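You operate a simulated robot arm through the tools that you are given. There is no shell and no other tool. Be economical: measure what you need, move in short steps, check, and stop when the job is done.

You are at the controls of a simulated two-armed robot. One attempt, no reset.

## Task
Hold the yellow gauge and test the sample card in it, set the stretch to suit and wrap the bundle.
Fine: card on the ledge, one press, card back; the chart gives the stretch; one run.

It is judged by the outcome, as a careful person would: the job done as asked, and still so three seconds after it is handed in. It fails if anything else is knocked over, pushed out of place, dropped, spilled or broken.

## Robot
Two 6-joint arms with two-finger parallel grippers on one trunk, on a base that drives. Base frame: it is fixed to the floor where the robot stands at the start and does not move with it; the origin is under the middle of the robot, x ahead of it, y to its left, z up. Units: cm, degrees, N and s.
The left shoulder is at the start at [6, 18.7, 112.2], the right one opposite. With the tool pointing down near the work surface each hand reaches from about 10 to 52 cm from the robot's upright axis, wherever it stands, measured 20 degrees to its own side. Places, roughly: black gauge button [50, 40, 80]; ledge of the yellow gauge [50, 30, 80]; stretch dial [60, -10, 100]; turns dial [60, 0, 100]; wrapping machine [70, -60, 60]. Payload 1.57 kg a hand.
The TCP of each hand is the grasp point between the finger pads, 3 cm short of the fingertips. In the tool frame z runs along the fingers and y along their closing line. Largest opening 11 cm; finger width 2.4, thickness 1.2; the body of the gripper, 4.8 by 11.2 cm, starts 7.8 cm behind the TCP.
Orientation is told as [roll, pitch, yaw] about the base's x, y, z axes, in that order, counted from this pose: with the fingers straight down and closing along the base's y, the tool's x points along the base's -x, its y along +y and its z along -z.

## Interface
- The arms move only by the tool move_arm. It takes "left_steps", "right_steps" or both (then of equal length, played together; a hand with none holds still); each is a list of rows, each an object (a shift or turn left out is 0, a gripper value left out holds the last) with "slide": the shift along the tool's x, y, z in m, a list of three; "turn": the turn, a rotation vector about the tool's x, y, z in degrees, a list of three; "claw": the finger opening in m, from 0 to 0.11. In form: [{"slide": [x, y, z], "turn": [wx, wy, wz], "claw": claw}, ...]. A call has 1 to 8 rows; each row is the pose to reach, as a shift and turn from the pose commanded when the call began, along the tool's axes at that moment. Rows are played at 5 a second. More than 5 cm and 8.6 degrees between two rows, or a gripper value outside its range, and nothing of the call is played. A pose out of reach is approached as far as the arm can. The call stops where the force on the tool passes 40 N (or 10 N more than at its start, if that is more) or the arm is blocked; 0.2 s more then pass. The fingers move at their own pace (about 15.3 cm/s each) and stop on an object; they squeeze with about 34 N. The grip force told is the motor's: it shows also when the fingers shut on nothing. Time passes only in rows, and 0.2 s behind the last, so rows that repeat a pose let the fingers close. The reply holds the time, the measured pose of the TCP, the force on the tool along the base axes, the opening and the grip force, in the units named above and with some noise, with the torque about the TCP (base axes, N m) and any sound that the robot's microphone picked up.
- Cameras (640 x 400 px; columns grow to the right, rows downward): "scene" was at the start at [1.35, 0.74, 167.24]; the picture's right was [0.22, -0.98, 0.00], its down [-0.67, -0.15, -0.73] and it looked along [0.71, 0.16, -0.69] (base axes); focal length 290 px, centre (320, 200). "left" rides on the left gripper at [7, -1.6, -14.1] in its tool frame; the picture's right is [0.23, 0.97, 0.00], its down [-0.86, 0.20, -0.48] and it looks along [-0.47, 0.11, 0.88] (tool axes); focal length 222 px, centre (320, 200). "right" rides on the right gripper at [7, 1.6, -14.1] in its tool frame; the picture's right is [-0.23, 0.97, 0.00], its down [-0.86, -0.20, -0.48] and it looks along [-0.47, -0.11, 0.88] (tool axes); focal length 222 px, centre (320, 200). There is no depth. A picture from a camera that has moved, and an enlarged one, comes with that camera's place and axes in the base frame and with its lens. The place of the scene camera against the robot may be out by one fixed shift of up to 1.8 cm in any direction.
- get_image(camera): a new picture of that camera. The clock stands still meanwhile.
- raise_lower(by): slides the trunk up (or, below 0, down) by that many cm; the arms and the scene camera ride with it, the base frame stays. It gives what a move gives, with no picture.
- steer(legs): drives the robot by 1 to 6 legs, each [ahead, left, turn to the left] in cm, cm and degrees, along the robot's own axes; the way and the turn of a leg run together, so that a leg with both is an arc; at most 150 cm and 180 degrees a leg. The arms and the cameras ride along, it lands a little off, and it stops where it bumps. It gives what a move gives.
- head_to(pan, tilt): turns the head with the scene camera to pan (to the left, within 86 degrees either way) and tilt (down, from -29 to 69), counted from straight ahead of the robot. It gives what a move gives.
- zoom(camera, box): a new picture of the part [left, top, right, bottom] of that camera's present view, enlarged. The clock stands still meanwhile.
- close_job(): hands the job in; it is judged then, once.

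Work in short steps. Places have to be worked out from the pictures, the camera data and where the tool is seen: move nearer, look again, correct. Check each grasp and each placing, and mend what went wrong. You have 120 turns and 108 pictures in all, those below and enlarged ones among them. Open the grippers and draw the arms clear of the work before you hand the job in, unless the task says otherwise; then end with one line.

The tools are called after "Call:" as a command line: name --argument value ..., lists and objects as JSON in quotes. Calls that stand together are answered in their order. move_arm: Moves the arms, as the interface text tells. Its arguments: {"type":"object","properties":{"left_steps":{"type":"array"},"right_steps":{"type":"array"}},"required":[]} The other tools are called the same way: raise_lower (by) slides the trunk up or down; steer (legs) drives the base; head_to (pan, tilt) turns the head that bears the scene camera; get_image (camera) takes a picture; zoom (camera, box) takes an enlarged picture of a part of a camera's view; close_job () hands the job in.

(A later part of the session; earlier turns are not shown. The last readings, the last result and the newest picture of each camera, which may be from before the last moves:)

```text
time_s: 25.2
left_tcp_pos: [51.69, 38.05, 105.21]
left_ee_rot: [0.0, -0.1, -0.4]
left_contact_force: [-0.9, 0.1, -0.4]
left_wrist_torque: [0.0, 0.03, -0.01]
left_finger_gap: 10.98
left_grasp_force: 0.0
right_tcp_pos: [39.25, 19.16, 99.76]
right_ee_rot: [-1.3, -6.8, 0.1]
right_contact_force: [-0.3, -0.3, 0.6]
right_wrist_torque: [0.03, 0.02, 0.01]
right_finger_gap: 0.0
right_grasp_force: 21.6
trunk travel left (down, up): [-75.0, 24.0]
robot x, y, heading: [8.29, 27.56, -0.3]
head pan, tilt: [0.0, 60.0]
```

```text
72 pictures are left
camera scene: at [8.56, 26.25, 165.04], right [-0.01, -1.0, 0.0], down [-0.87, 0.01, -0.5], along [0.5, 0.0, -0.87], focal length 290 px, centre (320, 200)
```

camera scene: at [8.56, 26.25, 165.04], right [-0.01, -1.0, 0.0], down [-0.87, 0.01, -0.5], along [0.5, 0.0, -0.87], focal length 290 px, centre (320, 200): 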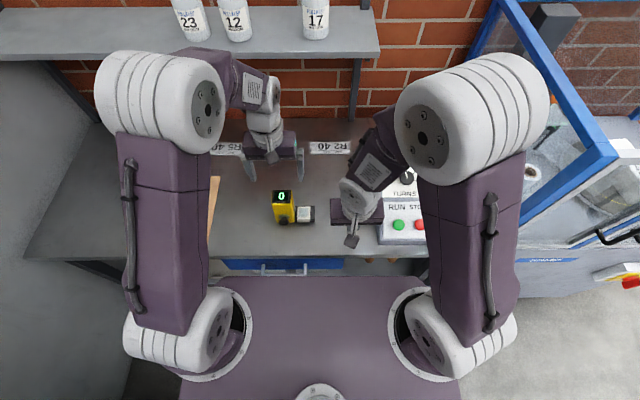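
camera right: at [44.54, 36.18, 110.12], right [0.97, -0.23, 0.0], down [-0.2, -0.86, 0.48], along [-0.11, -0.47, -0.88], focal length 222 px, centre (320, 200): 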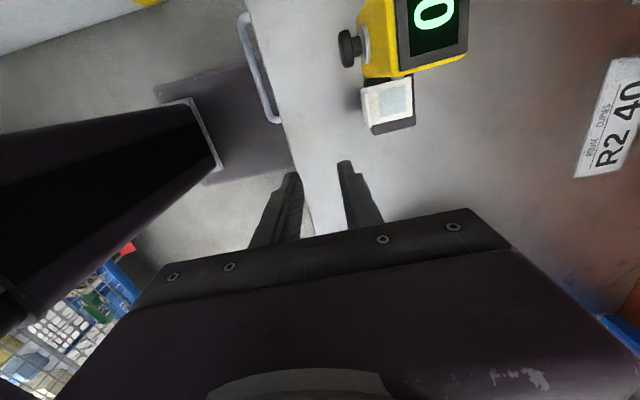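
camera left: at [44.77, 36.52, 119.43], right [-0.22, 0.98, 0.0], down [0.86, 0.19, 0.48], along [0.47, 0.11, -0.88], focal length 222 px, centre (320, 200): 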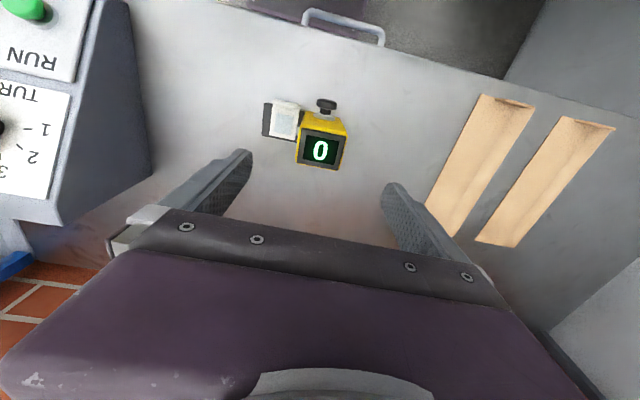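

The left hand is above the gauge, whose centre is about (52.1, 38.25). I'll descend to TCP z 90 with an 8.5 cm opening.

Call:
move_arm --left_steps '[{"slide": [-0.003, 0.002, 0.045], "claw": 0.085}, {"slide": [-0.003, 0.002, 0.085]}, {"slide": [-0.003, 0.002, 0.12]}, {"slide": [-0.003, 0.002, 0.152]}]'

Call:
get_image --camera "left"

```text
time_s: 26.2
left_tcp_pos: [52.03, 38.28, 89.91]
left_ee_rot: [0.0, -0.1, -0.3]
left_contact_force: [0.1, 0.1, -0.4]
left_wrist_torque: [-0.01, -0.02, 0.01]
left_finger_gap: 8.48
left_grasp_force: 0.1
right_tcp_pos: [39.17, 19.19, 99.66]
right_ee_rot: [-1.4, -7.0, 0.1]
right_contact_force: [0.3, 0.7, 0.1]
right_wrist_torque: [0.03, 0.01, -0.01]
right_finger_gap: 0.0
right_grasp_force: 21.3
trunk travel left (down, up): [-75.0, 24.0]
robot x, y, heading: [8.68, 27.29, -0.5]
head pan, tilt: [0.0, 60.0]
```

```text
71 pictures are left
camera left: at [45.04, 36.77, 104.14], right [-0.22, 0.98, 0.0], down [0.86, 0.19, 0.48], along [0.47, 0.11, -0.88], focal length 222 px, centre (320, 200)
```

left: 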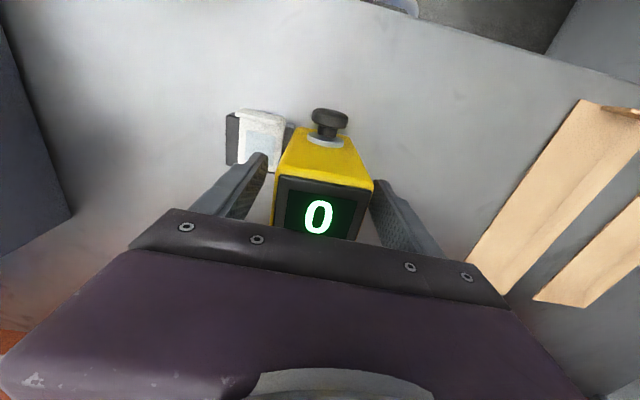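

The fingers straddle the body, nearly centred. I'll nudge 0.15 cm to +y and close.

Call:
move_arm --left_steps '[{"slide": [0, 0.0015, 0]}, {"slide": [0, 0.0015, 0], "claw": 0.0}, {"slide": [0, 0.0015, 0], "claw": 0.0}, {"slide": [0, 0.0015, 0], "claw": 0.0}]'

Call:
get_image --camera "left"

```text
time_s: 27.2
left_tcp_pos: [52.02, 38.6, 90.01]
left_ee_rot: [0.0, 0.0, -0.5]
left_contact_force: [-0.7, 0.2, 1.2]
left_wrist_torque: [0.13, -0.07, 0.04]
left_finger_gap: 5.99
left_grasp_force: 34.0
right_tcp_pos: [39.12, 19.19, 99.78]
right_ee_rot: [-1.3, -6.9, 0.0]
right_contact_force: [0.1, 0.7, 0.3]
right_wrist_torque: [-0.01, 0.0, 0.02]
right_finger_gap: 0.02
right_grasp_force: 21.5
trunk travel left (down, up): [-75.0, 24.0]
robot x, y, heading: [8.55, 27.52, -0.5]
head pan, tilt: [0.0, 60.0]
```

```text
70 pictures are left
camera left: at [44.98, 36.98, 104.19], right [-0.22, 0.98, 0.0], down [0.86, 0.19, 0.48], along [0.47, 0.11, -0.88], focal length 222 px, centre (320, 200)
```

left: 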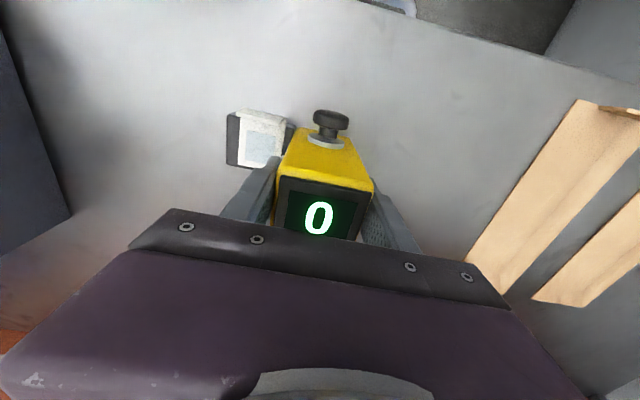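

The gauge is held (34 N, gap 6.0 cm), with the button at about (47.6, 38.6, 84.6). Next I'll pitch the closed right fingers forward to about 35°.

Call:
move_arm --right_steps '[{"turn": [0, -7, 0]}, {"turn": [0, -14, 0]}, {"turn": [0, -21, 0]}, {"turn": [0, -28, 0]}]'

```text
time_s: 28.2
left_tcp_pos: [51.93, 38.48, 90.08]
left_ee_rot: [-0.1, 0.0, -0.5]
left_contact_force: [0.3, 1.4, -0.5]
left_wrist_torque: [0.21, -0.11, 0.02]
left_finger_gap: 5.97
left_grasp_force: 34.3
right_tcp_pos: [43.08, 23.87, 100.13]
right_ee_rot: [-2.4, -34.6, 1.2]
right_contact_force: [0.1, -0.3, 0.2]
right_wrist_torque: [0.01, 0.0, 0.01]
right_finger_gap: 0.0
right_grasp_force: 21.6
right hand out of reach, approached as far as the arm can: row 1, 2, 3, 4
trunk travel left (down, up): [-75.0, 24.0]
robot x, y, heading: [8.41, 27.39, -0.4]
head pan, tilt: [0.0, 60.0]
```

The arm couldn't hold that spot and settled at (43, 23.9) with the right tilt. I'll make a short move to see which reference applies.

Call:
move_arm --right_steps '[{"slide": [0.008, 0.04, 0.018]}, {"slide": [0.016, 0.08, 0.036]}]'

```text
time_s: 28.8
left_tcp_pos: [52.02, 38.58, 90.1]
left_ee_rot: [-0.1, 0.0, -0.5]
left_contact_force: [0.4, 2.0, 2.1]
left_wrist_torque: [0.31, -0.07, 0.01]
left_finger_gap: 5.99
left_grasp_force: 33.9
right_tcp_pos: [44.24, 31.68, 96.12]
right_ee_rot: [-1.6, -34.8, 0.9]
right_contact_force: [-0.1, -0.4, -0.6]
right_wrist_torque: [-0.01, -0.04, -0.02]
right_finger_gap: 0.01
right_grasp_force: 21.3
trunk travel left (down, up): [-75.0, 24.0]
robot x, y, heading: [8.0, 27.7, -0.4]
head pan, tilt: [0.0, 60.0]
```

The reference is the actual pose. I'll go to the pre-press pose at TCP (41.6, 38.5, 86.4), just in front of the button.

Call:
move_arm --right_steps '[{"slide": [0.026, 0.022, 0.022]}, {"slide": [0.052, 0.045, 0.043]}, {"slide": [0.077, 0.068, 0.065]}]'

Call:
get_image --camera "left"

Call:
get_image --camera "right"

Call:
get_image --camera "scene"

```text
time_s: 29.6
left_tcp_pos: [52.02, 38.49, 90.03]
left_ee_rot: [0.0, 0.0, -0.6]
left_contact_force: [0.8, 0.8, 1.0]
left_wrist_torque: [0.25, -0.15, 0.01]
left_finger_gap: 5.96
left_grasp_force: 34.3
right_tcp_pos: [41.8, 38.17, 86.01]
right_ee_rot: [-1.7, -34.9, 0.8]
right_contact_force: [-0.4, 0.1, 0.2]
right_wrist_torque: [-0.01, -0.01, 0.03]
right_finger_gap: 0.01
right_grasp_force: 21.7
trunk travel left (down, up): [-75.0, 24.0]
robot x, y, heading: [8.49, 27.58, -0.7]
head pan, tilt: [0.0, 60.0]
```

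```text
69 pictures are left
camera left: at [44.99, 37.02, 104.19], right [-0.22, 0.98, 0.0], down [0.86, 0.19, 0.48], along [0.47, 0.1, -0.88], focal length 222 px, centre (320, 200)
```

left: 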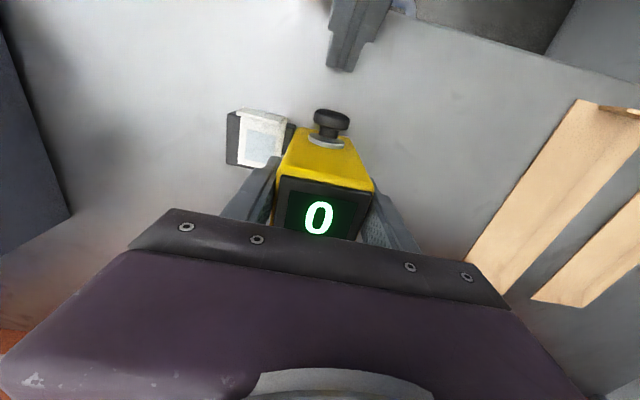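

```text
68 pictures are left
camera right: at [27.84, 39.96, 93.61], right [0.19, 0.98, 0.11], down [0.43, -0.18, 0.89], along [0.88, -0.12, -0.45], focal length 222 px, centre (320, 200)
```

right: 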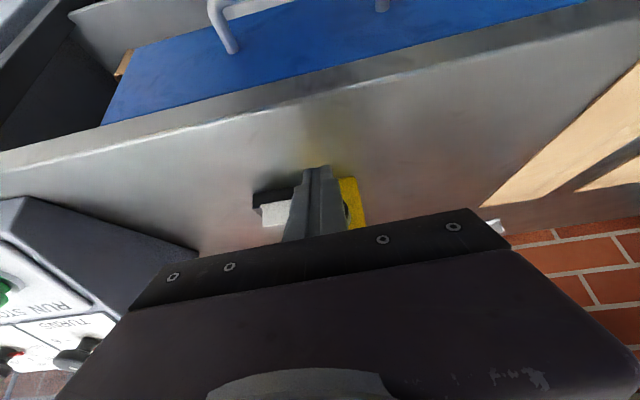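

```text
67 pictures are left
camera scene: at [8.33, 26.47, 165.04], right [-0.01, -1.0, 0.0], down [-0.87, 0.01, -0.5], along [0.5, 0.0, -0.87], focal length 290 px, centre (320, 200)
```

scene: 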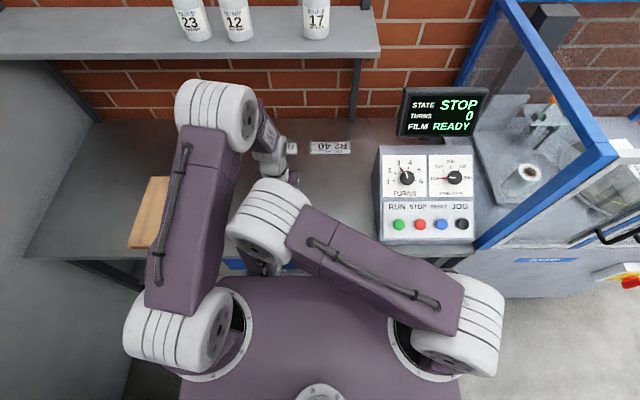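

The fingertip is in line with the button, with its leading edge at x≈44.5, z≈84.2. I'll move forward to contact.

Call:
move_arm --right_steps '[{"slide": [-0.0082, 0, 0.0057]}, {"slide": [-0.0147, 0, 0.0103]}]'

Call:
zoom --camera "left" --box '[250, 40, 410, 140]'

```text
time_s: 30.2
left_tcp_pos: [51.98, 38.34, 89.96]
left_ee_rot: [-0.1, 0.0, -0.5]
left_contact_force: [-0.7, 1.1, 1.1]
left_wrist_torque: [0.1, -0.1, 0.05]
left_finger_gap: 6.0
left_grasp_force: 34.0
right_tcp_pos: [43.35, 38.24, 86.08]
right_ee_rot: [-1.6, -34.8, 0.9]
right_contact_force: [-0.4, 0.8, -0.1]
right_wrist_torque: [0.02, 0.0, -0.01]
right_finger_gap: 0.0
right_grasp_force: 21.1
trunk travel left (down, up): [-75.0, 24.0]
robot x, y, heading: [8.33, 27.61, -0.6]
head pan, tilt: [0.0, 60.0]
```

```text
4.00 times, centred on (330, 90) of left
camera zoom: at [44.99, 36.99, 104.19], right [-0.22, 0.98, 0.0], down [0.86, 0.19, 0.48], along [0.47, 0.11, -0.88], focal length 888 px, centre (280, 640)
```

zoom: 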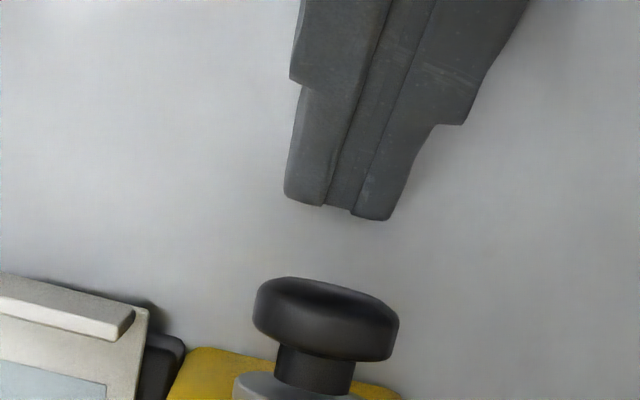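

About 1.5 cm remains. I'll raise 0.5, shift 0.2 to +y and advance 1.3 cm.

Call:
move_arm --right_steps '[{"slide": [-0.007, 0.002, 0.0]}, {"slide": [-0.0136, 0.002, 0.0034]}]'

Call:
zoom --camera "left" --box '[250, 40, 410, 240]'

```text
time_s: 30.8
left_tcp_pos: [51.98, 38.51, 89.98]
left_ee_rot: [0.1, 0.0, -0.5]
left_contact_force: [-0.4, -0.3, 1.1]
left_wrist_torque: [0.08, -0.09, 0.05]
left_finger_gap: 5.98
left_grasp_force: 34.4
right_tcp_pos: [44.52, 38.6, 86.6]
right_ee_rot: [-1.6, -34.8, 1.0]
right_contact_force: [-0.8, 0.8, -0.1]
right_wrist_torque: [0.01, 0.05, 0.02]
right_finger_gap: 0.0
right_grasp_force: 21.0
trunk travel left (down, up): [-75.0, 24.0]
robot x, y, heading: [8.22, 27.5, -0.7]
head pan, tilt: [0.0, 60.0]
```

```text
2.00 times, centred on (330, 140) of left
camera zoom: at [44.98, 36.99, 104.18], right [-0.22, 0.98, 0.0], down [0.86, 0.19, 0.48], along [0.47, 0.11, -0.88], focal length 444 px, centre (300, 320)
```

zoom: 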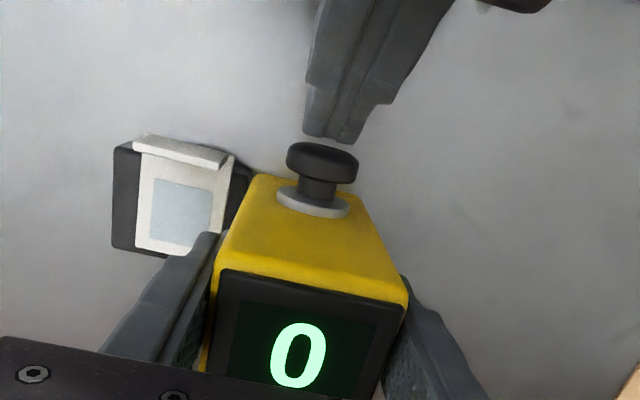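

Nearly touching. I'll press forward in 2 mm rows.

Call:
move_arm --right_steps '[{"slide": [-0.0016, 0, 0.0011]}, {"slide": [-0.0033, 0, 0.0023]}, {"slide": [-0.0049, 0, 0.0034]}]'

```text
time_s: 31.6
left_tcp_pos: [52.23, 38.49, 90.08]
left_ee_rot: [0.1, -0.1, -0.5]
left_contact_force: [5.4, -0.4, 0.1]
left_wrist_torque: [0.06, -0.24, 0.0]
left_finger_gap: 5.97
left_grasp_force: 33.6
right_tcp_pos: [45.1, 38.5, 86.82]
right_ee_rot: [-1.7, -34.7, 0.9]
right_contact_force: [-6.9, 0.3, -2.8]
right_wrist_torque: [-0.05, 0.2, 0.01]
right_finger_gap: 0.0
right_grasp_force: 20.9
trunk travel left (down, up): [-75.0, 24.0]
robot x, y, heading: [8.34, 27.18, -0.6]
head pan, tilt: [0.0, 60.0]
heard: click
```

Click heard, so the press registered. I'll back off and read the display.

Call:
move_arm --right_steps '[{"slide": [0.012, 0, -0.0085]}, {"slide": [0.04, 0, -0.028]}]'

Call:
zoom --camera "left" --box '[250, 40, 410, 240]'

```text
time_s: 32.2
left_tcp_pos: [51.95, 38.52, 89.91]
left_ee_rot: [0.0, 0.2, -0.5]
left_contact_force: [-1.3, 1.1, 5.0]
left_wrist_torque: [-0.5, -0.02, -0.12]
left_finger_gap: 5.98
left_grasp_force: 34.5
right_tcp_pos: [41.22, 38.26, 86.95]
right_ee_rot: [-0.8, -35.1, -1.1]
right_contact_force: [0.3, -0.3, 0.6]
right_wrist_torque: [0.0, -0.01, 0.02]
right_finger_gap: 0.01
right_grasp_force: 21.2
trunk travel left (down, up): [-75.0, 24.0]
robot x, y, heading: [8.17, 27.41, -0.8]
head pan, tilt: [0.0, 60.0]
```

```text
2.00 times, centred on (330, 140) of left
camera zoom: at [44.87, 37.01, 104.21], right [-0.22, 0.98, 0.0], down [0.86, 0.19, 0.48], along [0.47, 0.11, -0.88], focal length 444 px, centre (300, 320)
```

zoom: 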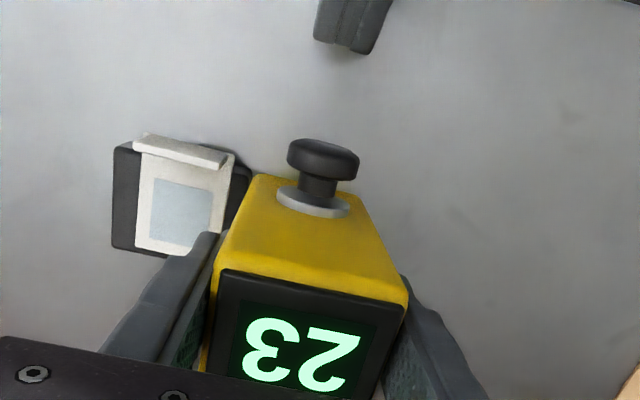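

The display (upside down in this view) reads 23 µm, so the stretch is 250. I'll release the gauge, raise the left hand away, and back the right hand up.

Call:
move_arm --left_steps '[{"claw": 0.085}, {"claw": 0.085}, {"slide": [0, 0, -0.04]}, {"slide": [0, 0, -0.08]}, {"slide": [0, 0.03, -0.12]}, {"slide": [0.01, 0.07, -0.145]}, {"slide": [0.02, 0.115, -0.16]}, {"slide": [0.03, 0.16, -0.17]}]'

Call:
zoom --camera "left" --box '[130, 60, 330, 200]'

```text
time_s: 34.0
left_tcp_pos: [49.25, 54.69, 106.86]
left_ee_rot: [-0.1, 0.1, -0.4]
left_contact_force: [-0.2, 0.3, 1.0]
left_wrist_torque: [-0.03, -0.02, 0.03]
left_finger_gap: 8.48
left_grasp_force: 0.0
right_tcp_pos: [41.21, 38.25, 87.22]
right_ee_rot: [-1.0, -35.1, -0.9]
right_contact_force: [-0.3, -0.2, 0.1]
right_wrist_torque: [0.0, -0.02, -0.02]
right_finger_gap: 0.03
right_grasp_force: 21.4
trunk travel left (down, up): [-75.0, 24.0]
robot x, y, heading: [8.34, 27.79, -0.5]
head pan, tilt: [0.0, 60.0]
```

```text
2.86 times, centred on (230, 130) of left
camera zoom: at [42.18, 53.2, 121.04], right [-0.22, 0.98, 0.0], down [0.86, 0.19, 0.48], along [0.47, 0.1, -0.88], focal length 635 px, centre (577, 400)
```

zoom: 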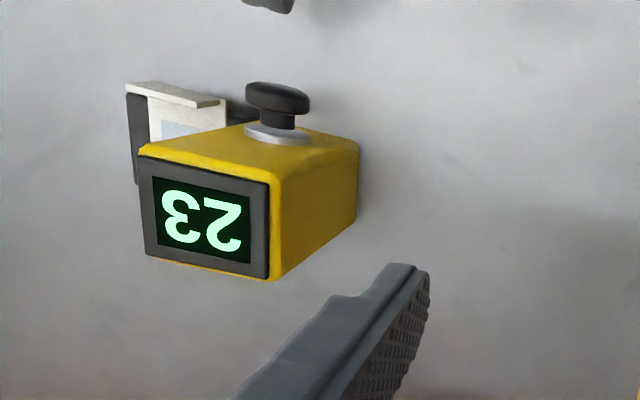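

The gauge shows 23 and is standing undisturbed. I'll lift the right hand and bring its tool back to straight down.

Call:
move_arm --right_steps '[{"slide": [-0.014, -0.019, -0.017], "turn": [0, 7, 0]}, {"slide": [-0.028, -0.038, -0.034], "turn": [0, 14, 0]}, {"slide": [-0.042, -0.056, -0.051], "turn": [0, 21, 0]}, {"slide": [-0.056, -0.074, -0.068], "turn": [0, 28, 0]}, {"slide": [-0.069, -0.092, -0.084], "turn": [0, 35, 0]}]'

Call:
move_arm --right_steps '[{"turn": [0, 0, 8.4]}, {"turn": [0, 0, 16.8]}, {"turn": [0, 0, 25.2]}, {"turn": [0, 0, 33.6]}, {"turn": [0, 0, 42]}, {"turn": [0, 0, 50.4]}, {"turn": [0, 0, 58.8]}, {"turn": [0, 0, 67.2]}]'

Call:
move_arm --right_steps '[{"turn": [0, 0, 7.6], "claw": 0.03}, {"turn": [0, 0, 15.2], "claw": 0.03}, {"turn": [0, 0, 22], "claw": 0.03}]'

Call:
get_image --camera "right"

```text
time_s: 35.2
left_tcp_pos: [49.35, 54.45, 106.78]
left_ee_rot: [0.0, -0.1, -0.5]
left_contact_force: [0.0, -0.1, 0.4]
left_wrist_torque: [-0.01, 0.01, -0.01]
left_finger_gap: 8.5
left_grasp_force: 0.1
right_tcp_pos: [41.11, 29.79, 98.12]
right_ee_rot: [-1.3, 0.3, -0.1]
right_contact_force: [0.2, -0.7, 0.9]
right_wrist_torque: [0.02, 0.01, -0.02]
right_finger_gap: 0.0
right_grasp_force: 20.7
trunk travel left (down, up): [-75.0, 24.0]
robot x, y, heading: [8.49, 27.22, -0.4]
head pan, tilt: [0.0, 60.0]
```

```text
time_s: 37.0
left_tcp_pos: [49.21, 54.47, 106.84]
left_ee_rot: [0.1, 0.1, -0.6]
left_contact_force: [-0.6, 2.1, 0.8]
left_wrist_torque: [-0.02, -0.01, 0.01]
left_finger_gap: 8.48
left_grasp_force: 0.0
right_tcp_pos: [40.98, 29.58, 98.0]
right_ee_rot: [-0.6, -1.1, -67.5]
right_contact_force: [1.0, -0.2, 0.6]
right_wrist_torque: [-0.01, 0.0, 0.0]
right_finger_gap: 0.0
right_grasp_force: 21.6
trunk travel left (down, up): [-75.0, 24.0]
robot x, y, heading: [8.51, 27.43, -0.2]
head pan, tilt: [0.0, 60.0]
```

```text
time_s: 37.8
left_tcp_pos: [49.35, 54.5, 106.86]
left_ee_rot: [0.0, -0.1, -0.5]
left_contact_force: [-0.1, -0.7, -0.1]
left_wrist_torque: [0.0, -0.01, -0.03]
left_finger_gap: 8.52
left_grasp_force: 0.1
right_tcp_pos: [40.99, 29.56, 97.91]
right_ee_rot: [-0.2, -1.4, -89.5]
right_contact_force: [0.6, 0.9, -0.7]
right_wrist_torque: [0.02, -0.02, -0.02]
right_finger_gap: 3.0
right_grasp_force: 0.1
trunk travel left (down, up): [-75.0, 24.0]
robot x, y, heading: [8.77, 28.02, -0.5]
head pan, tilt: [0.0, 60.0]
```

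```text
62 pictures are left
camera right: at [42.51, 36.81, 111.87], right [0.98, -0.22, 0.0], down [-0.19, -0.85, 0.5], along [-0.11, -0.49, -0.87], focal length 222 px, centre (320, 200)
```

right: 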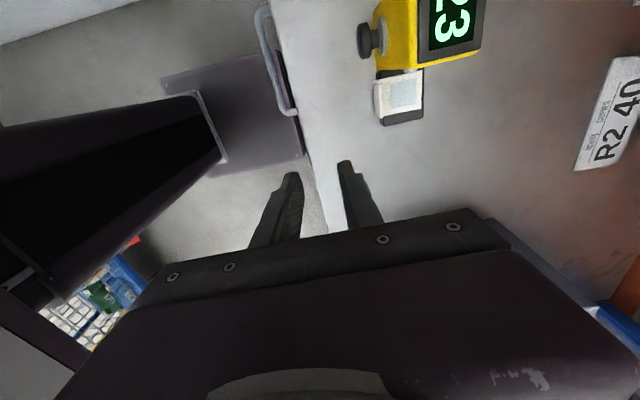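

Now I'll locate the tab on the ledge.

Call:
zoom --camera "right" --box '[350, 50, 446, 135]'

```text
4.71 times, centred on (398, 92) of right
camera zoom: at [42.51, 36.81, 111.87], right [0.98, -0.22, 0.0], down [-0.19, -0.85, 0.5], along [-0.11, -0.49, -0.87], focal length 1045 px, centre (-47, 706)
```

zoom: 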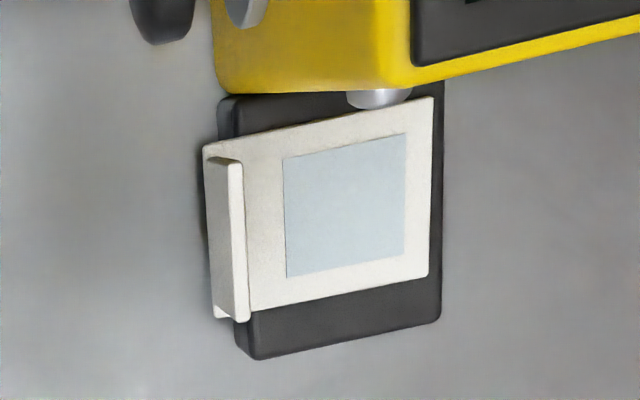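

The tab is at about (48.7, 32.5). I'll go over it, level the tool, and come down to z≈86.2.

Call:
move_arm --right_steps '[{"slide": [0.014, 0.04, 0], "turn": [1.4, 0, 0]}, {"slide": [0.0285, 0.079, 0.0], "turn": [1.4, 0, 0]}, {"slide": [0.0285, 0.079, 0.045], "turn": [1.4, 0, 0]}, {"slide": [0.0285, 0.079, 0.09], "turn": [1.4, 0, 0]}]'

Call:
zoom --camera "right" --box '[240, 100, 400, 225]'

```text
time_s: 38.8
left_tcp_pos: [49.49, 54.61, 106.84]
left_ee_rot: [0.0, 0.1, -0.5]
left_contact_force: [0.4, 1.1, 0.9]
left_wrist_torque: [0.0, -0.01, 0.01]
left_finger_gap: 8.51
left_grasp_force: 0.2
right_tcp_pos: [48.98, 32.47, 88.95]
right_ee_rot: [-1.7, -1.5, -89.2]
right_contact_force: [-0.1, 0.4, -0.7]
right_wrist_torque: [0.03, 0.0, 0.02]
right_finger_gap: 2.99
right_grasp_force: 0.0
trunk travel left (down, up): [-75.0, 24.0]
robot x, y, heading: [8.1, 27.63, -0.4]
head pan, tilt: [0.0, 60.0]
```

```text
3.20 times, centred on (320, 162) of right
camera zoom: at [50.79, 39.6, 102.97], right [0.98, -0.22, -0.02], down [-0.18, -0.85, 0.5], along [-0.13, -0.49, -0.86], focal length 711 px, centre (320, 320)
```

zoom: 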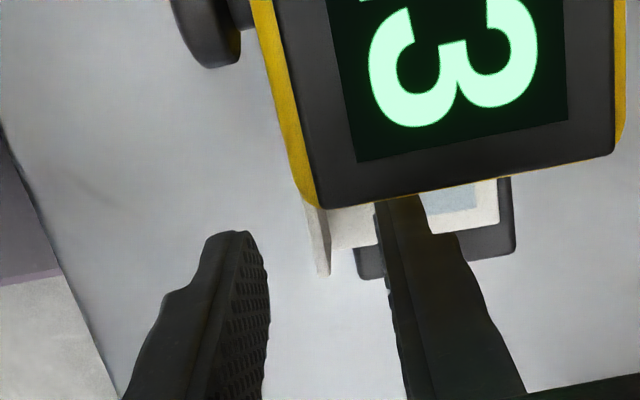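

The tilt went the wrong way round, so I'll correct both small angles while descending, then close.

Call:
move_arm --right_steps '[{"slide": [-0.001, 0, 0.005], "turn": [-1.7, 1.5, 0]}, {"slide": [-0.001, 0, 0.015], "turn": [-1.7, 1.5, 0]}, {"slide": [-0.001, 0, 0.0275], "turn": [-1.7, 1.5, 0]}]'

Call:
zoom --camera "right" --box '[240, 100, 400, 225]'

```text
time_s: 39.6
left_tcp_pos: [49.32, 54.57, 106.86]
left_ee_rot: [0.0, 0.0, -0.6]
left_contact_force: [0.3, -0.7, 1.1]
left_wrist_torque: [0.0, -0.01, 0.01]
left_finger_gap: 8.48
left_grasp_force: 0.1
right_tcp_pos: [49.01, 31.98, 86.09]
right_ee_rot: [0.1, 0.1, -89.3]
right_contact_force: [-0.3, 0.7, -0.3]
right_wrist_torque: [-0.04, 0.0, -0.01]
right_finger_gap: 3.0
right_grasp_force: 0.0
trunk travel left (down, up): [-75.0, 24.0]
robot x, y, heading: [8.36, 27.46, -0.3]
head pan, tilt: [0.0, 60.0]
```

```text
3.20 times, centred on (320, 162) of right
camera zoom: at [50.34, 38.88, 100.22], right [0.98, -0.22, 0.0], down [-0.19, -0.86, 0.48], along [-0.1, -0.46, -0.88], focal length 711 px, centre (320, 320)
```

zoom: 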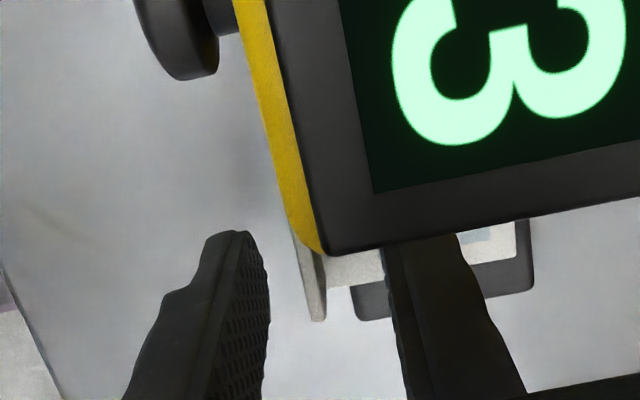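

The tab is between the fingers. I'll close.

Call:
move_arm --right_steps '[{"slide": [0.003, 0, 0]}, {"slide": [0.003, 0, 0], "claw": 0.0}, {"slide": [0.003, 0, 0], "claw": 0.0}, {"slide": [0.003, 0, 0], "claw": 0.0}]'

Call:
move_arm --right_steps '[{"slide": [0, 0, -0.02]}, {"slide": [0, 0, -0.05]}, {"slide": [0, 0, -0.08]}]'

Call:
get_image --camera "right"

```text
time_s: 40.6
left_tcp_pos: [49.24, 54.63, 106.87]
left_ee_rot: [0.0, 0.0, -0.4]
left_contact_force: [0.4, -0.6, -0.2]
left_wrist_torque: [0.02, -0.01, -0.01]
left_finger_gap: 8.49
left_grasp_force: 0.1
right_tcp_pos: [48.96, 32.29, 86.04]
right_ee_rot: [0.1, 0.1, -89.3]
right_contact_force: [-0.3, 0.5, -0.5]
right_wrist_torque: [-0.01, 0.02, -0.01]
right_finger_gap: 0.24
right_grasp_force: 23.3
trunk travel left (down, up): [-75.0, 24.0]
robot x, y, heading: [8.32, 27.23, -0.6]
head pan, tilt: [0.0, 60.0]
```

```text
time_s: 41.4
left_tcp_pos: [49.13, 54.5, 106.93]
left_ee_rot: [0.0, 0.0, -0.4]
left_contact_force: [-0.7, -0.7, 0.2]
left_wrist_torque: [0.01, -0.04, -0.03]
left_finger_gap: 8.51
left_grasp_force: 0.1
right_tcp_pos: [48.58, 32.44, 94.42]
right_ee_rot: [0.1, 0.2, -89.4]
right_contact_force: [0.1, -0.1, 0.3]
right_wrist_torque: [0.02, 0.0, 0.04]
right_finger_gap: 0.24
right_grasp_force: 24.3
trunk travel left (down, up): [-75.0, 24.0]
robot x, y, heading: [8.41, 27.43, -0.4]
head pan, tilt: [0.0, 60.0]
```

```text
58 pictures are left
camera right: at [50.01, 39.25, 108.5], right [0.98, -0.22, 0.0], down [-0.19, -0.86, 0.48], along [-0.1, -0.47, -0.88], focal length 222 px, centre (320, 200)
```

right: 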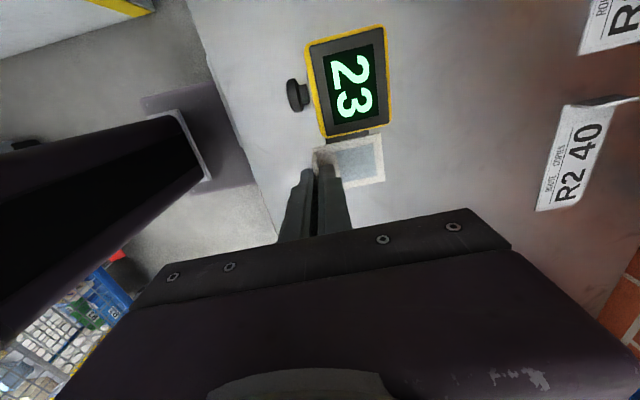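

Lifted cleanly. I'll carry it back over its old spot, TCP (46.4, 16.0), and restore yaw −84.4.

Call:
move_arm --right_steps '[{"slide": [-0.041, -0.006, 0], "turn": [0, 0, -1.3]}, {"slide": [-0.082, -0.012, 0], "turn": [0, 0, -2.5]}, {"slide": [-0.123, -0.018, 0], "turn": [0, 0, -3.8]}, {"slide": [-0.164, -0.0236, 0], "turn": [0, 0, -5]}, {"slide": [-0.164, -0.0236, 0.045], "turn": [0, 0, -5]}, {"slide": [-0.164, -0.0236, 0.075], "turn": [0, 0, -5]}, {"slide": [-0.164, -0.0236, 0.075], "turn": [0, 0, -5]}]'

Call:
zoom --camera "right" --box '[240, 80, 440, 225]'

```text
time_s: 43.0
left_tcp_pos: [49.19, 54.49, 106.91]
left_ee_rot: [0.0, 0.0, -0.5]
left_contact_force: [-0.6, -0.8, -0.3]
left_wrist_torque: [0.03, -0.01, 0.01]
left_finger_gap: 8.51
left_grasp_force: 0.1
right_tcp_pos: [46.42, 15.91, 86.81]
right_ee_rot: [0.2, 0.0, -84.3]
right_contact_force: [-0.3, 0.0, -0.4]
right_wrist_torque: [0.0, -0.02, 0.05]
right_finger_gap: 0.23
right_grasp_force: 24.0
trunk travel left (down, up): [-75.0, 24.0]
robot x, y, heading: [8.3, 27.31, -0.3]
head pan, tilt: [0.0, 60.0]
```

```text
2.76 times, centred on (340, 152) of right
camera zoom: at [47.17, 22.84, 100.97], right [0.99, -0.13, 0.0], down [-0.12, -0.87, 0.48], along [-0.06, -0.47, -0.88], focal length 613 px, centre (265, 331)
```

zoom: 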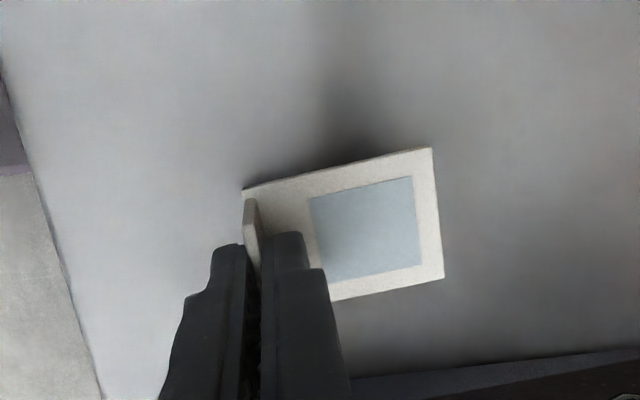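

Above its old spot. I'll lower to 84.2 and then feel for contact.

Call:
move_arm --right_steps '[{"slide": [0.001, 0, 0.012]}, {"slide": [0.001, 0, 0.026]}]'

Call:
move_arm --right_steps '[{"slide": [0, 0, 0.003]}]'

```text
time_s: 43.6
left_tcp_pos: [49.21, 54.53, 106.8]
left_ee_rot: [0.0, 0.0, -0.4]
left_contact_force: [-1.0, -1.2, -0.4]
left_wrist_torque: [0.0, -0.01, -0.03]
left_finger_gap: 8.5
left_grasp_force: 0.0
right_tcp_pos: [46.49, 16.05, 84.04]
right_ee_rot: [0.1, 0.1, -84.3]
right_contact_force: [0.0, 0.6, -0.1]
right_wrist_torque: [0.0, 0.01, 0.02]
right_finger_gap: 0.24
right_grasp_force: 24.5
trunk travel left (down, up): [-75.0, 24.0]
robot x, y, heading: [8.61, 27.18, -0.4]
head pan, tilt: [0.0, 60.0]
```

```text
time_s: 44.0
left_tcp_pos: [49.2, 54.43, 106.79]
left_ee_rot: [0.0, 0.0, -0.5]
left_contact_force: [0.0, -0.8, 0.9]
left_wrist_torque: [0.0, 0.03, -0.02]
left_finger_gap: 8.47
left_grasp_force: 0.1
right_tcp_pos: [46.6, 16.09, 83.74]
right_ee_rot: [0.0, 0.1, -84.3]
right_contact_force: [-0.4, 0.4, 2.5]
right_wrist_torque: [0.05, -0.02, 0.01]
right_finger_gap: 0.24
right_grasp_force: 23.7
trunk travel left (down, up): [-75.0, 24.0]
robot x, y, heading: [8.31, 27.44, -0.3]
head pan, tilt: [0.0, 60.0]
```

Touching (2.5 N). I'll release and lift straight up.

Call:
move_arm --right_steps '[{"claw": 0.03}, {"claw": 0.03}, {"slide": [0, 0, -0.03]}, {"slide": [0, 0, -0.07]}, {"slide": [0, 0, -0.11]}]'

Call:
zoom --camera "right" --box '[300, 80, 396, 160]'

```text
time_s: 45.2
left_tcp_pos: [49.25, 54.61, 106.96]
left_ee_rot: [0.0, 0.0, -0.5]
left_contact_force: [-0.1, -0.4, -0.4]
left_wrist_torque: [0.02, 0.0, 0.01]
left_finger_gap: 8.5
left_grasp_force: 0.0
right_tcp_pos: [46.52, 16.13, 94.75]
right_ee_rot: [0.1, 0.1, -84.3]
right_contact_force: [0.7, 0.2, 0.0]
right_wrist_torque: [0.01, 0.03, 0.0]
right_finger_gap: 3.02
right_grasp_force: 0.1
trunk travel left (down, up): [-75.0, 24.0]
robot x, y, heading: [8.48, 27.7, -0.4]
head pan, tilt: [0.0, 60.0]
```

```text
5.00 times, centred on (348, 120) of right
camera zoom: at [47.34, 23.1, 108.99], right [0.99, -0.13, 0.0], down [-0.11, -0.87, 0.48], along [-0.06, -0.47, -0.88], focal length 1111 px, centre (180, 600)
```

zoom: 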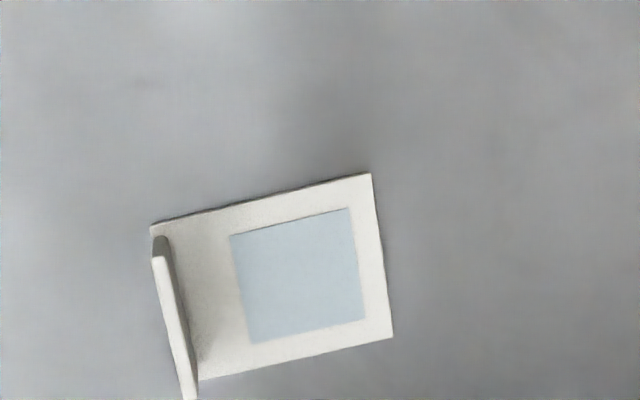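

The card is back within 0.3 cm of where it was. Next is the stretch dial: I'll raise both hands and pull them in before driving right.

Call:
move_arm --right_steps '[{"slide": [0, -0.01, -0.045]}, {"slide": [0, -0.02, -0.09]}, {"slide": [0, -0.03, -0.135]}, {"slide": [0, -0.05, -0.18]}, {"slide": [0, -0.07, -0.22]}, {"slide": [0, -0.07, -0.26]}]' --left_steps '[{"slide": [0.02, 0, -0.04]}, {"slide": [0.04, 0, -0.08]}, {"slide": [0.06, 0, -0.12]}, {"slide": [0.08, 0, -0.14]}, {"slide": [0.1, 0, -0.14]}, {"slide": [0.1, 0, -0.14]}]'

Call:
steer --legs '[[-4, 0, 0], [0, -25, 0]]'

Call:
get_image --camera "scene"

Call:
get_image --camera "left"

```text
time_s: 46.6
left_tcp_pos: [39.27, 54.62, 120.74]
left_ee_rot: [0.0, 0.1, -0.6]
left_contact_force: [-0.2, 0.4, 1.7]
left_wrist_torque: [-0.03, 0.03, 0.01]
left_finger_gap: 8.51
left_grasp_force: 0.1
right_tcp_pos: [39.47, 15.24, 120.76]
right_ee_rot: [0.0, 0.1, -84.3]
right_contact_force: [1.2, 0.1, 0.4]
right_wrist_torque: [0.0, 0.02, -0.02]
right_finger_gap: 3.0
right_grasp_force: 0.0
trunk travel left (down, up): [-75.0, 24.0]
robot x, y, heading: [8.47, 27.34, -0.7]
head pan, tilt: [0.0, 60.0]
```

```text
time_s: 48.9
left_tcp_pos: [34.88, 30.36, 120.84]
left_ee_rot: [0.0, 0.0, -0.4]
left_contact_force: [0.1, 0.4, 0.0]
left_wrist_torque: [-0.02, -0.02, -0.01]
left_finger_gap: 8.49
left_grasp_force: 0.0
right_tcp_pos: [35.11, -9.08, 120.77]
right_ee_rot: [0.1, 0.1, -84.3]
right_contact_force: [-0.9, 0.5, 0.0]
right_wrist_torque: [-0.01, -0.02, 0.0]
right_finger_gap: 3.0
right_grasp_force: 0.1
trunk travel left (down, up): [-75.0, 24.0]
robot x, y, heading: [4.56, 3.19, -0.7]
head pan, tilt: [0.0, 60.0]
```

```text
55 pictures are left
camera scene: at [4.04, 2.17, 165.04], right [-0.01, -1.0, 0.0], down [-0.87, 0.01, -0.5], along [0.5, 0.0, -0.87], focal length 290 px, centre (320, 200)
```

scene: 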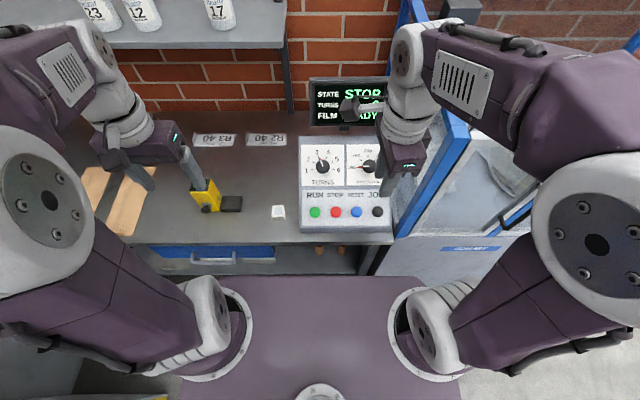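

```text
54 pictures are left
camera left: at [27.91, 28.94, 134.97], right [-0.22, 0.98, 0.0], down [0.86, 0.19, 0.48], along [0.47, 0.1, -0.88], focal length 222 px, centre (320, 200)
```

left: 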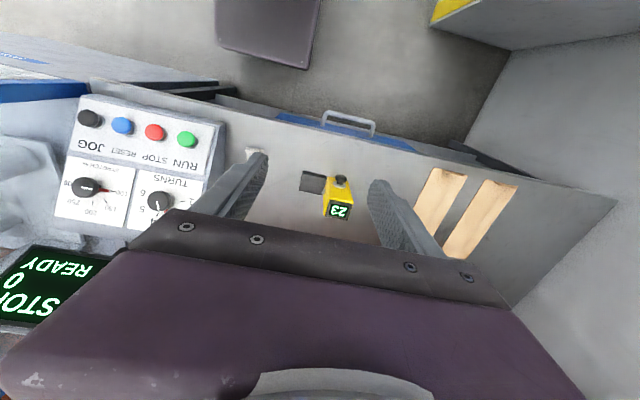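

Triangulated positions:
- **Knobs:** about (56.3, 2 and −12.4, 95.5).
- **Buttons:** about (44.6, y, 88.7), with RUN at y≈4.3.

So the panel slopes roughly 30°. I'll turn the right hand back to zero yaw for a close look at the stretch knob.

Call:
move_arm --right_steps '[{"turn": [0, 0, -8.4]}, {"turn": [0, 0, -16.8]}, {"turn": [0, 0, -25.2]}, {"turn": [0, 0, -33.6]}, {"turn": [0, 0, -42]}, {"turn": [0, 0, -50.4]}, {"turn": [0, 0, -58.8]}, {"turn": [0, 0, -67.2]}]'

Call:
move_arm --right_steps '[{"turn": [0, 0, -8.4]}, {"turn": [0, 0, -16.9]}]'

Call:
get_image --camera "right"

```text
time_s: 50.7
left_tcp_pos: [35.13, 30.24, 120.84]
left_ee_rot: [-0.1, 0.0, -0.5]
left_contact_force: [-1.0, -0.3, 1.0]
left_wrist_torque: [0.0, 0.01, 0.01]
left_finger_gap: 8.51
left_grasp_force: 0.1
right_tcp_pos: [35.11, -9.16, 120.7]
right_ee_rot: [0.3, -0.1, -16.8]
right_contact_force: [-0.9, -0.5, -0.5]
right_wrist_torque: [0.01, -0.03, -0.03]
right_finger_gap: 3.0
right_grasp_force: 0.1
trunk travel left (down, up): [-75.0, 24.0]
robot x, y, heading: [4.41, 3.06, -0.5]
head pan, tilt: [0.0, 60.0]
```

```text
time_s: 51.3
left_tcp_pos: [35.01, 30.32, 120.72]
left_ee_rot: [0.0, 0.0, -0.4]
left_contact_force: [0.7, 1.6, 0.1]
left_wrist_torque: [0.0, 0.01, 0.0]
left_finger_gap: 8.5
left_grasp_force: 0.2
right_tcp_pos: [35.22, -9.14, 120.79]
right_ee_rot: [0.1, 0.0, 0.0]
right_contact_force: [0.6, 0.2, -0.3]
right_wrist_torque: [-0.01, -0.02, 0.02]
right_finger_gap: 3.0
right_grasp_force: 0.0
trunk travel left (down, up): [-75.0, 24.0]
robot x, y, heading: [4.15, 3.24, -0.8]
head pan, tilt: [0.0, 60.0]
```

```text
53 pictures are left
camera right: at [28.04, -7.65, 134.89], right [0.23, 0.97, 0.0], down [0.85, -0.2, 0.48], along [0.47, -0.11, -0.88], focal length 222 px, centre (320, 200)
```

right: 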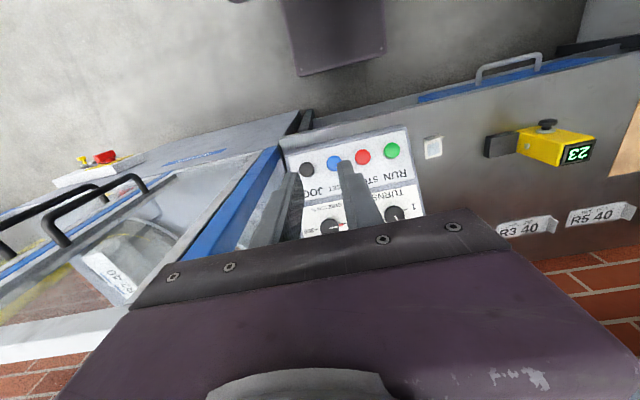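

The hand blocks the knob here. I'll drive forward 4 cm, lift the right hand aside, and look at the dial from the head.

Call:
steer --legs '[[4.3, 0, 0]]'

Call:
move_arm --right_steps '[{"slide": [0, -0.05, 0]}, {"slide": [0, -0.1, 0]}, {"slide": [0, -0.14, 0]}]'

Call:
get_image --camera "scene"

Call:
get_image --camera "right"

```text
time_s: 52.2
left_tcp_pos: [38.74, 30.3, 121.1]
left_ee_rot: [-0.1, -0.2, -0.4]
left_contact_force: [0.0, -1.4, -0.3]
left_wrist_torque: [0.03, -0.07, 0.01]
left_finger_gap: 8.5
left_grasp_force: 0.0
right_tcp_pos: [38.91, -9.07, 121.02]
right_ee_rot: [0.1, -0.4, -0.2]
right_contact_force: [-0.3, 0.0, 0.2]
right_wrist_torque: [-0.02, -0.06, 0.02]
right_finger_gap: 3.01
right_grasp_force: 0.0
trunk travel left (down, up): [-75.0, 24.0]
robot x, y, heading: [8.6, 2.92, -0.2]
head pan, tilt: [0.0, 60.0]
```

```text
time_s: 52.9
left_tcp_pos: [39.2, 31.3, 120.62]
left_ee_rot: [-0.6, 0.0, -0.2]
left_contact_force: [-0.8, 1.0, -0.1]
left_wrist_torque: [-0.02, 0.0, 0.0]
left_finger_gap: 8.5
left_grasp_force: 0.1
right_tcp_pos: [39.8, -18.64, 120.91]
right_ee_rot: [1.2, 0.4, 0.1]
right_contact_force: [-4.0, 23.6, -0.9]
right_wrist_torque: [-1.22, -0.02, 0.12]
right_finger_gap: 1.18
right_grasp_force: 0.0
trunk travel left (down, up): [-75.0, 24.0]
robot x, y, heading: [8.48, 3.24, -0.3]
head pan, tilt: [0.0, 60.0]
stopped in row 3 (right hand): the force on the tool passed its limit at 82 N (the readings are from after the stop); the commanded pose is now the measured one
```

```text
52 pictures are left
camera scene: at [8.37, 3.48, 165.03], right [0.0, -1.0, 0.01], down [-0.87, 0.0, -0.5], along [0.5, -0.01, -0.87], focal length 290 px, centre (320, 200)
```

scene: 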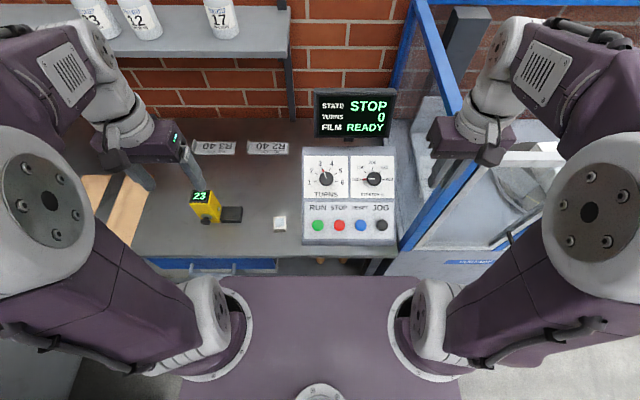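

```text
51 pictures are left
camera right: at [32.69, -17.47, 135.14], right [0.23, 0.97, 0.02], down [0.86, -0.21, 0.47], along [0.46, -0.09, -0.88], focal length 222 px, centre (320, 200)
```

right: 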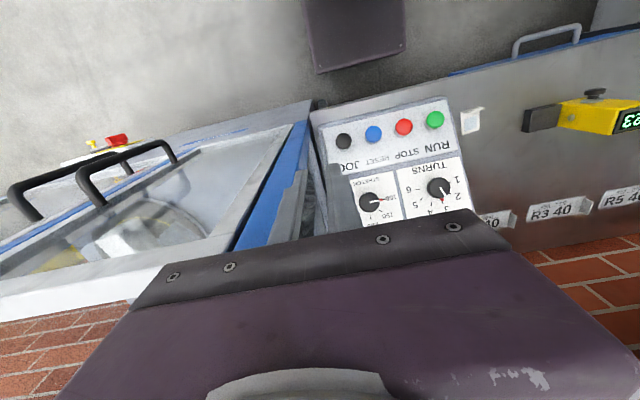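

The right finger bumped the blue fence rail at y≈−20. It looks fixed and unmoved. I'll back off 4 cm at once.

Call:
move_arm --right_steps '[{"slide": [0, 0.02, 0]}, {"slide": [0, 0.04, 0], "claw": 0.03}]'

Call:
zoom --camera "scene" --box '[290, 130, 410, 250]'

Call:
zoom --camera "right" --box '[240, 80, 480, 230]'

```text
time_s: 53.5
left_tcp_pos: [39.27, 30.34, 120.74]
left_ee_rot: [0.1, 0.0, -0.3]
left_contact_force: [0.4, 0.1, 0.7]
left_wrist_torque: [0.01, 0.02, 0.02]
left_finger_gap: 8.48
left_grasp_force: 0.1
right_tcp_pos: [39.88, -16.19, 120.63]
right_ee_rot: [1.3, 0.3, 0.0]
right_contact_force: [-0.6, 0.4, 0.4]
right_wrist_torque: [-0.02, -0.01, -0.03]
right_finger_gap: 2.97
right_grasp_force: 0.1
trunk travel left (down, up): [-75.0, 24.0]
robot x, y, heading: [8.77, 3.05, -0.3]
head pan, tilt: [0.0, 60.0]
```

```text
3.33 times, centred on (350, 190) of scene
camera zoom: at [8.52, 1.96, 165.04], right [0.0, -1.0, 0.0], down [-0.87, 0.0, -0.5], along [0.5, 0.0, -0.87], focal length 966 px, centre (220, 233)
```

zoom: 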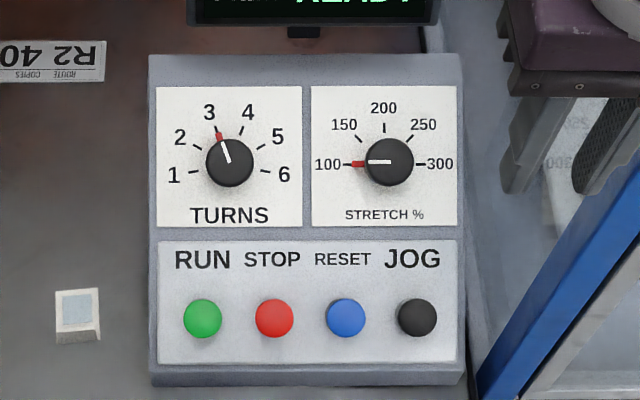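

```text
2.67 times, centred on (360, 155) of right
camera zoom: at [32.76, -14.97, 134.93], right [0.23, 0.97, 0.02], down [0.86, -0.21, 0.47], along [0.46, -0.09, -0.88], focal length 592 px, centre (213, 320)
```

zoom: 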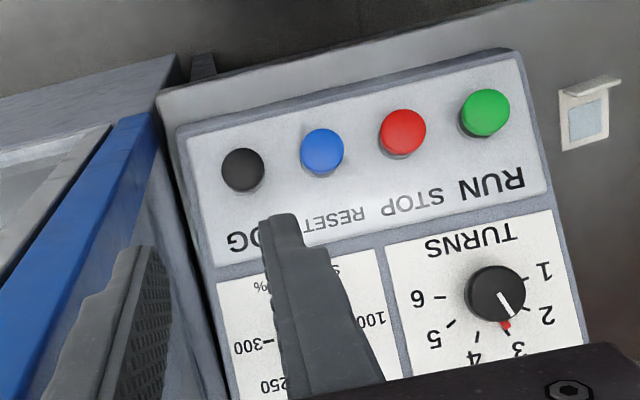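

The stretch dial runs 100 at 9 o'clock to 300 at 3 o'clock, so it needs 135° clockwise, and TURNS is already at 3. I'll take a left view to pin down the panel slope.

Call:
zoom --camera "left" --box '[0, 60, 240, 240]'

```text
2.22 times, centred on (120, 150) of left
camera zoom: at [32.28, 28.81, 134.99], right [-0.22, 0.97, 0.0], down [0.86, 0.2, 0.48], along [0.47, 0.11, -0.88], focal length 494 px, centre (764, 311)
```

zoom: 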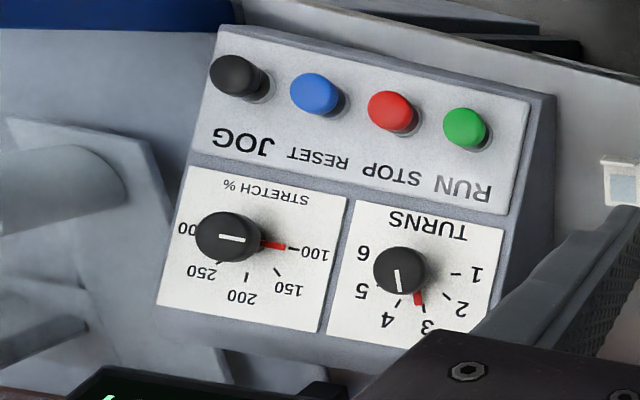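

Solving the geometry:
- **Panel slope:** about 28°.
- **Stretch knob top:** about (55.9, −11.9, 95.8), diameter about 4.

I'll bring the right hand above the knob along its axis, pitched −28°, staying about 8 cm off.

Call:
move_arm --right_steps '[{"slide": [-0.024, 0.012, 0.033], "turn": [1.3, -6, 0]}, {"slide": [-0.048, 0.022, 0.07], "turn": [1.3, -12, 0]}, {"slide": [-0.073, 0.03, 0.106], "turn": [1.3, -18, 0]}, {"slide": [-0.098, 0.037, 0.142], "turn": [1.3, -23.5, 0]}, {"slide": [-0.122, 0.043, 0.178], "turn": [1.3, -28.5, 0], "claw": 0.07}, {"slide": [-0.122, 0.043, 0.178], "turn": [1.3, -28.5, 0]}]'

Call:
get_image --camera "right"

Call:
get_image --camera "scene"

```text
time_s: 54.9
left_tcp_pos: [39.25, 30.46, 120.74]
left_ee_rot: [-0.1, 0.0, -0.3]
left_contact_force: [0.6, 0.3, -1.1]
left_wrist_torque: [-0.01, -0.02, 0.04]
left_finger_gap: 8.49
left_grasp_force: 0.1
right_tcp_pos: [51.08, -11.99, 103.83]
right_ee_rot: [-1.4, -26.9, -1.0]
right_contact_force: [-0.2, 0.5, 1.0]
right_wrist_torque: [-0.04, 0.01, 0.04]
right_finger_gap: 7.0
right_grasp_force: 0.1
right hand out of reach, approached as far as the arm can: row 5, 6
trunk travel left (down, up): [-75.0, 24.0]
robot x, y, heading: [8.67, 3.17, -0.1]
head pan, tilt: [0.0, 60.0]
```

```text
47 pictures are left
camera right: at [38.4, -9.95, 113.23], right [0.23, 0.97, 0.08], down [0.54, -0.2, 0.82], along [0.81, -0.15, -0.57], focal length 222 px, centre (320, 200)
```

right: 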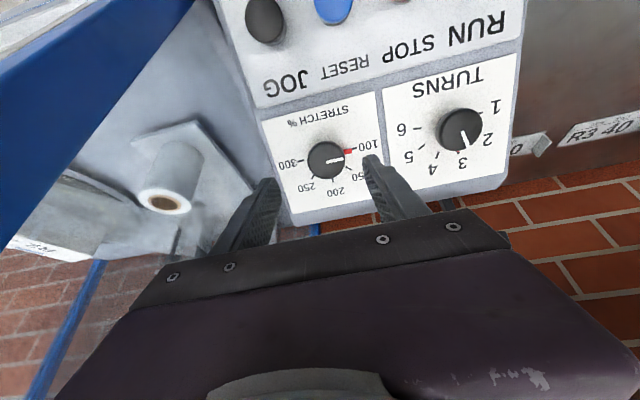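

```text
46 pictures are left
camera scene: at [8.45, 1.99, 165.04], right [0.0, -1.0, 0.0], down [-0.87, 0.0, -0.5], along [0.5, 0.0, -0.87], focal length 290 px, centre (320, 200)
```

scene: 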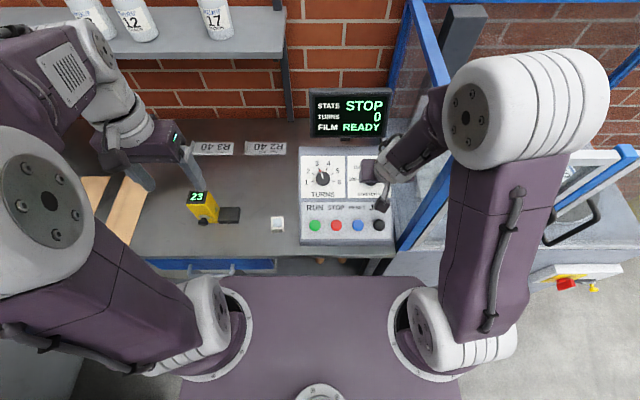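

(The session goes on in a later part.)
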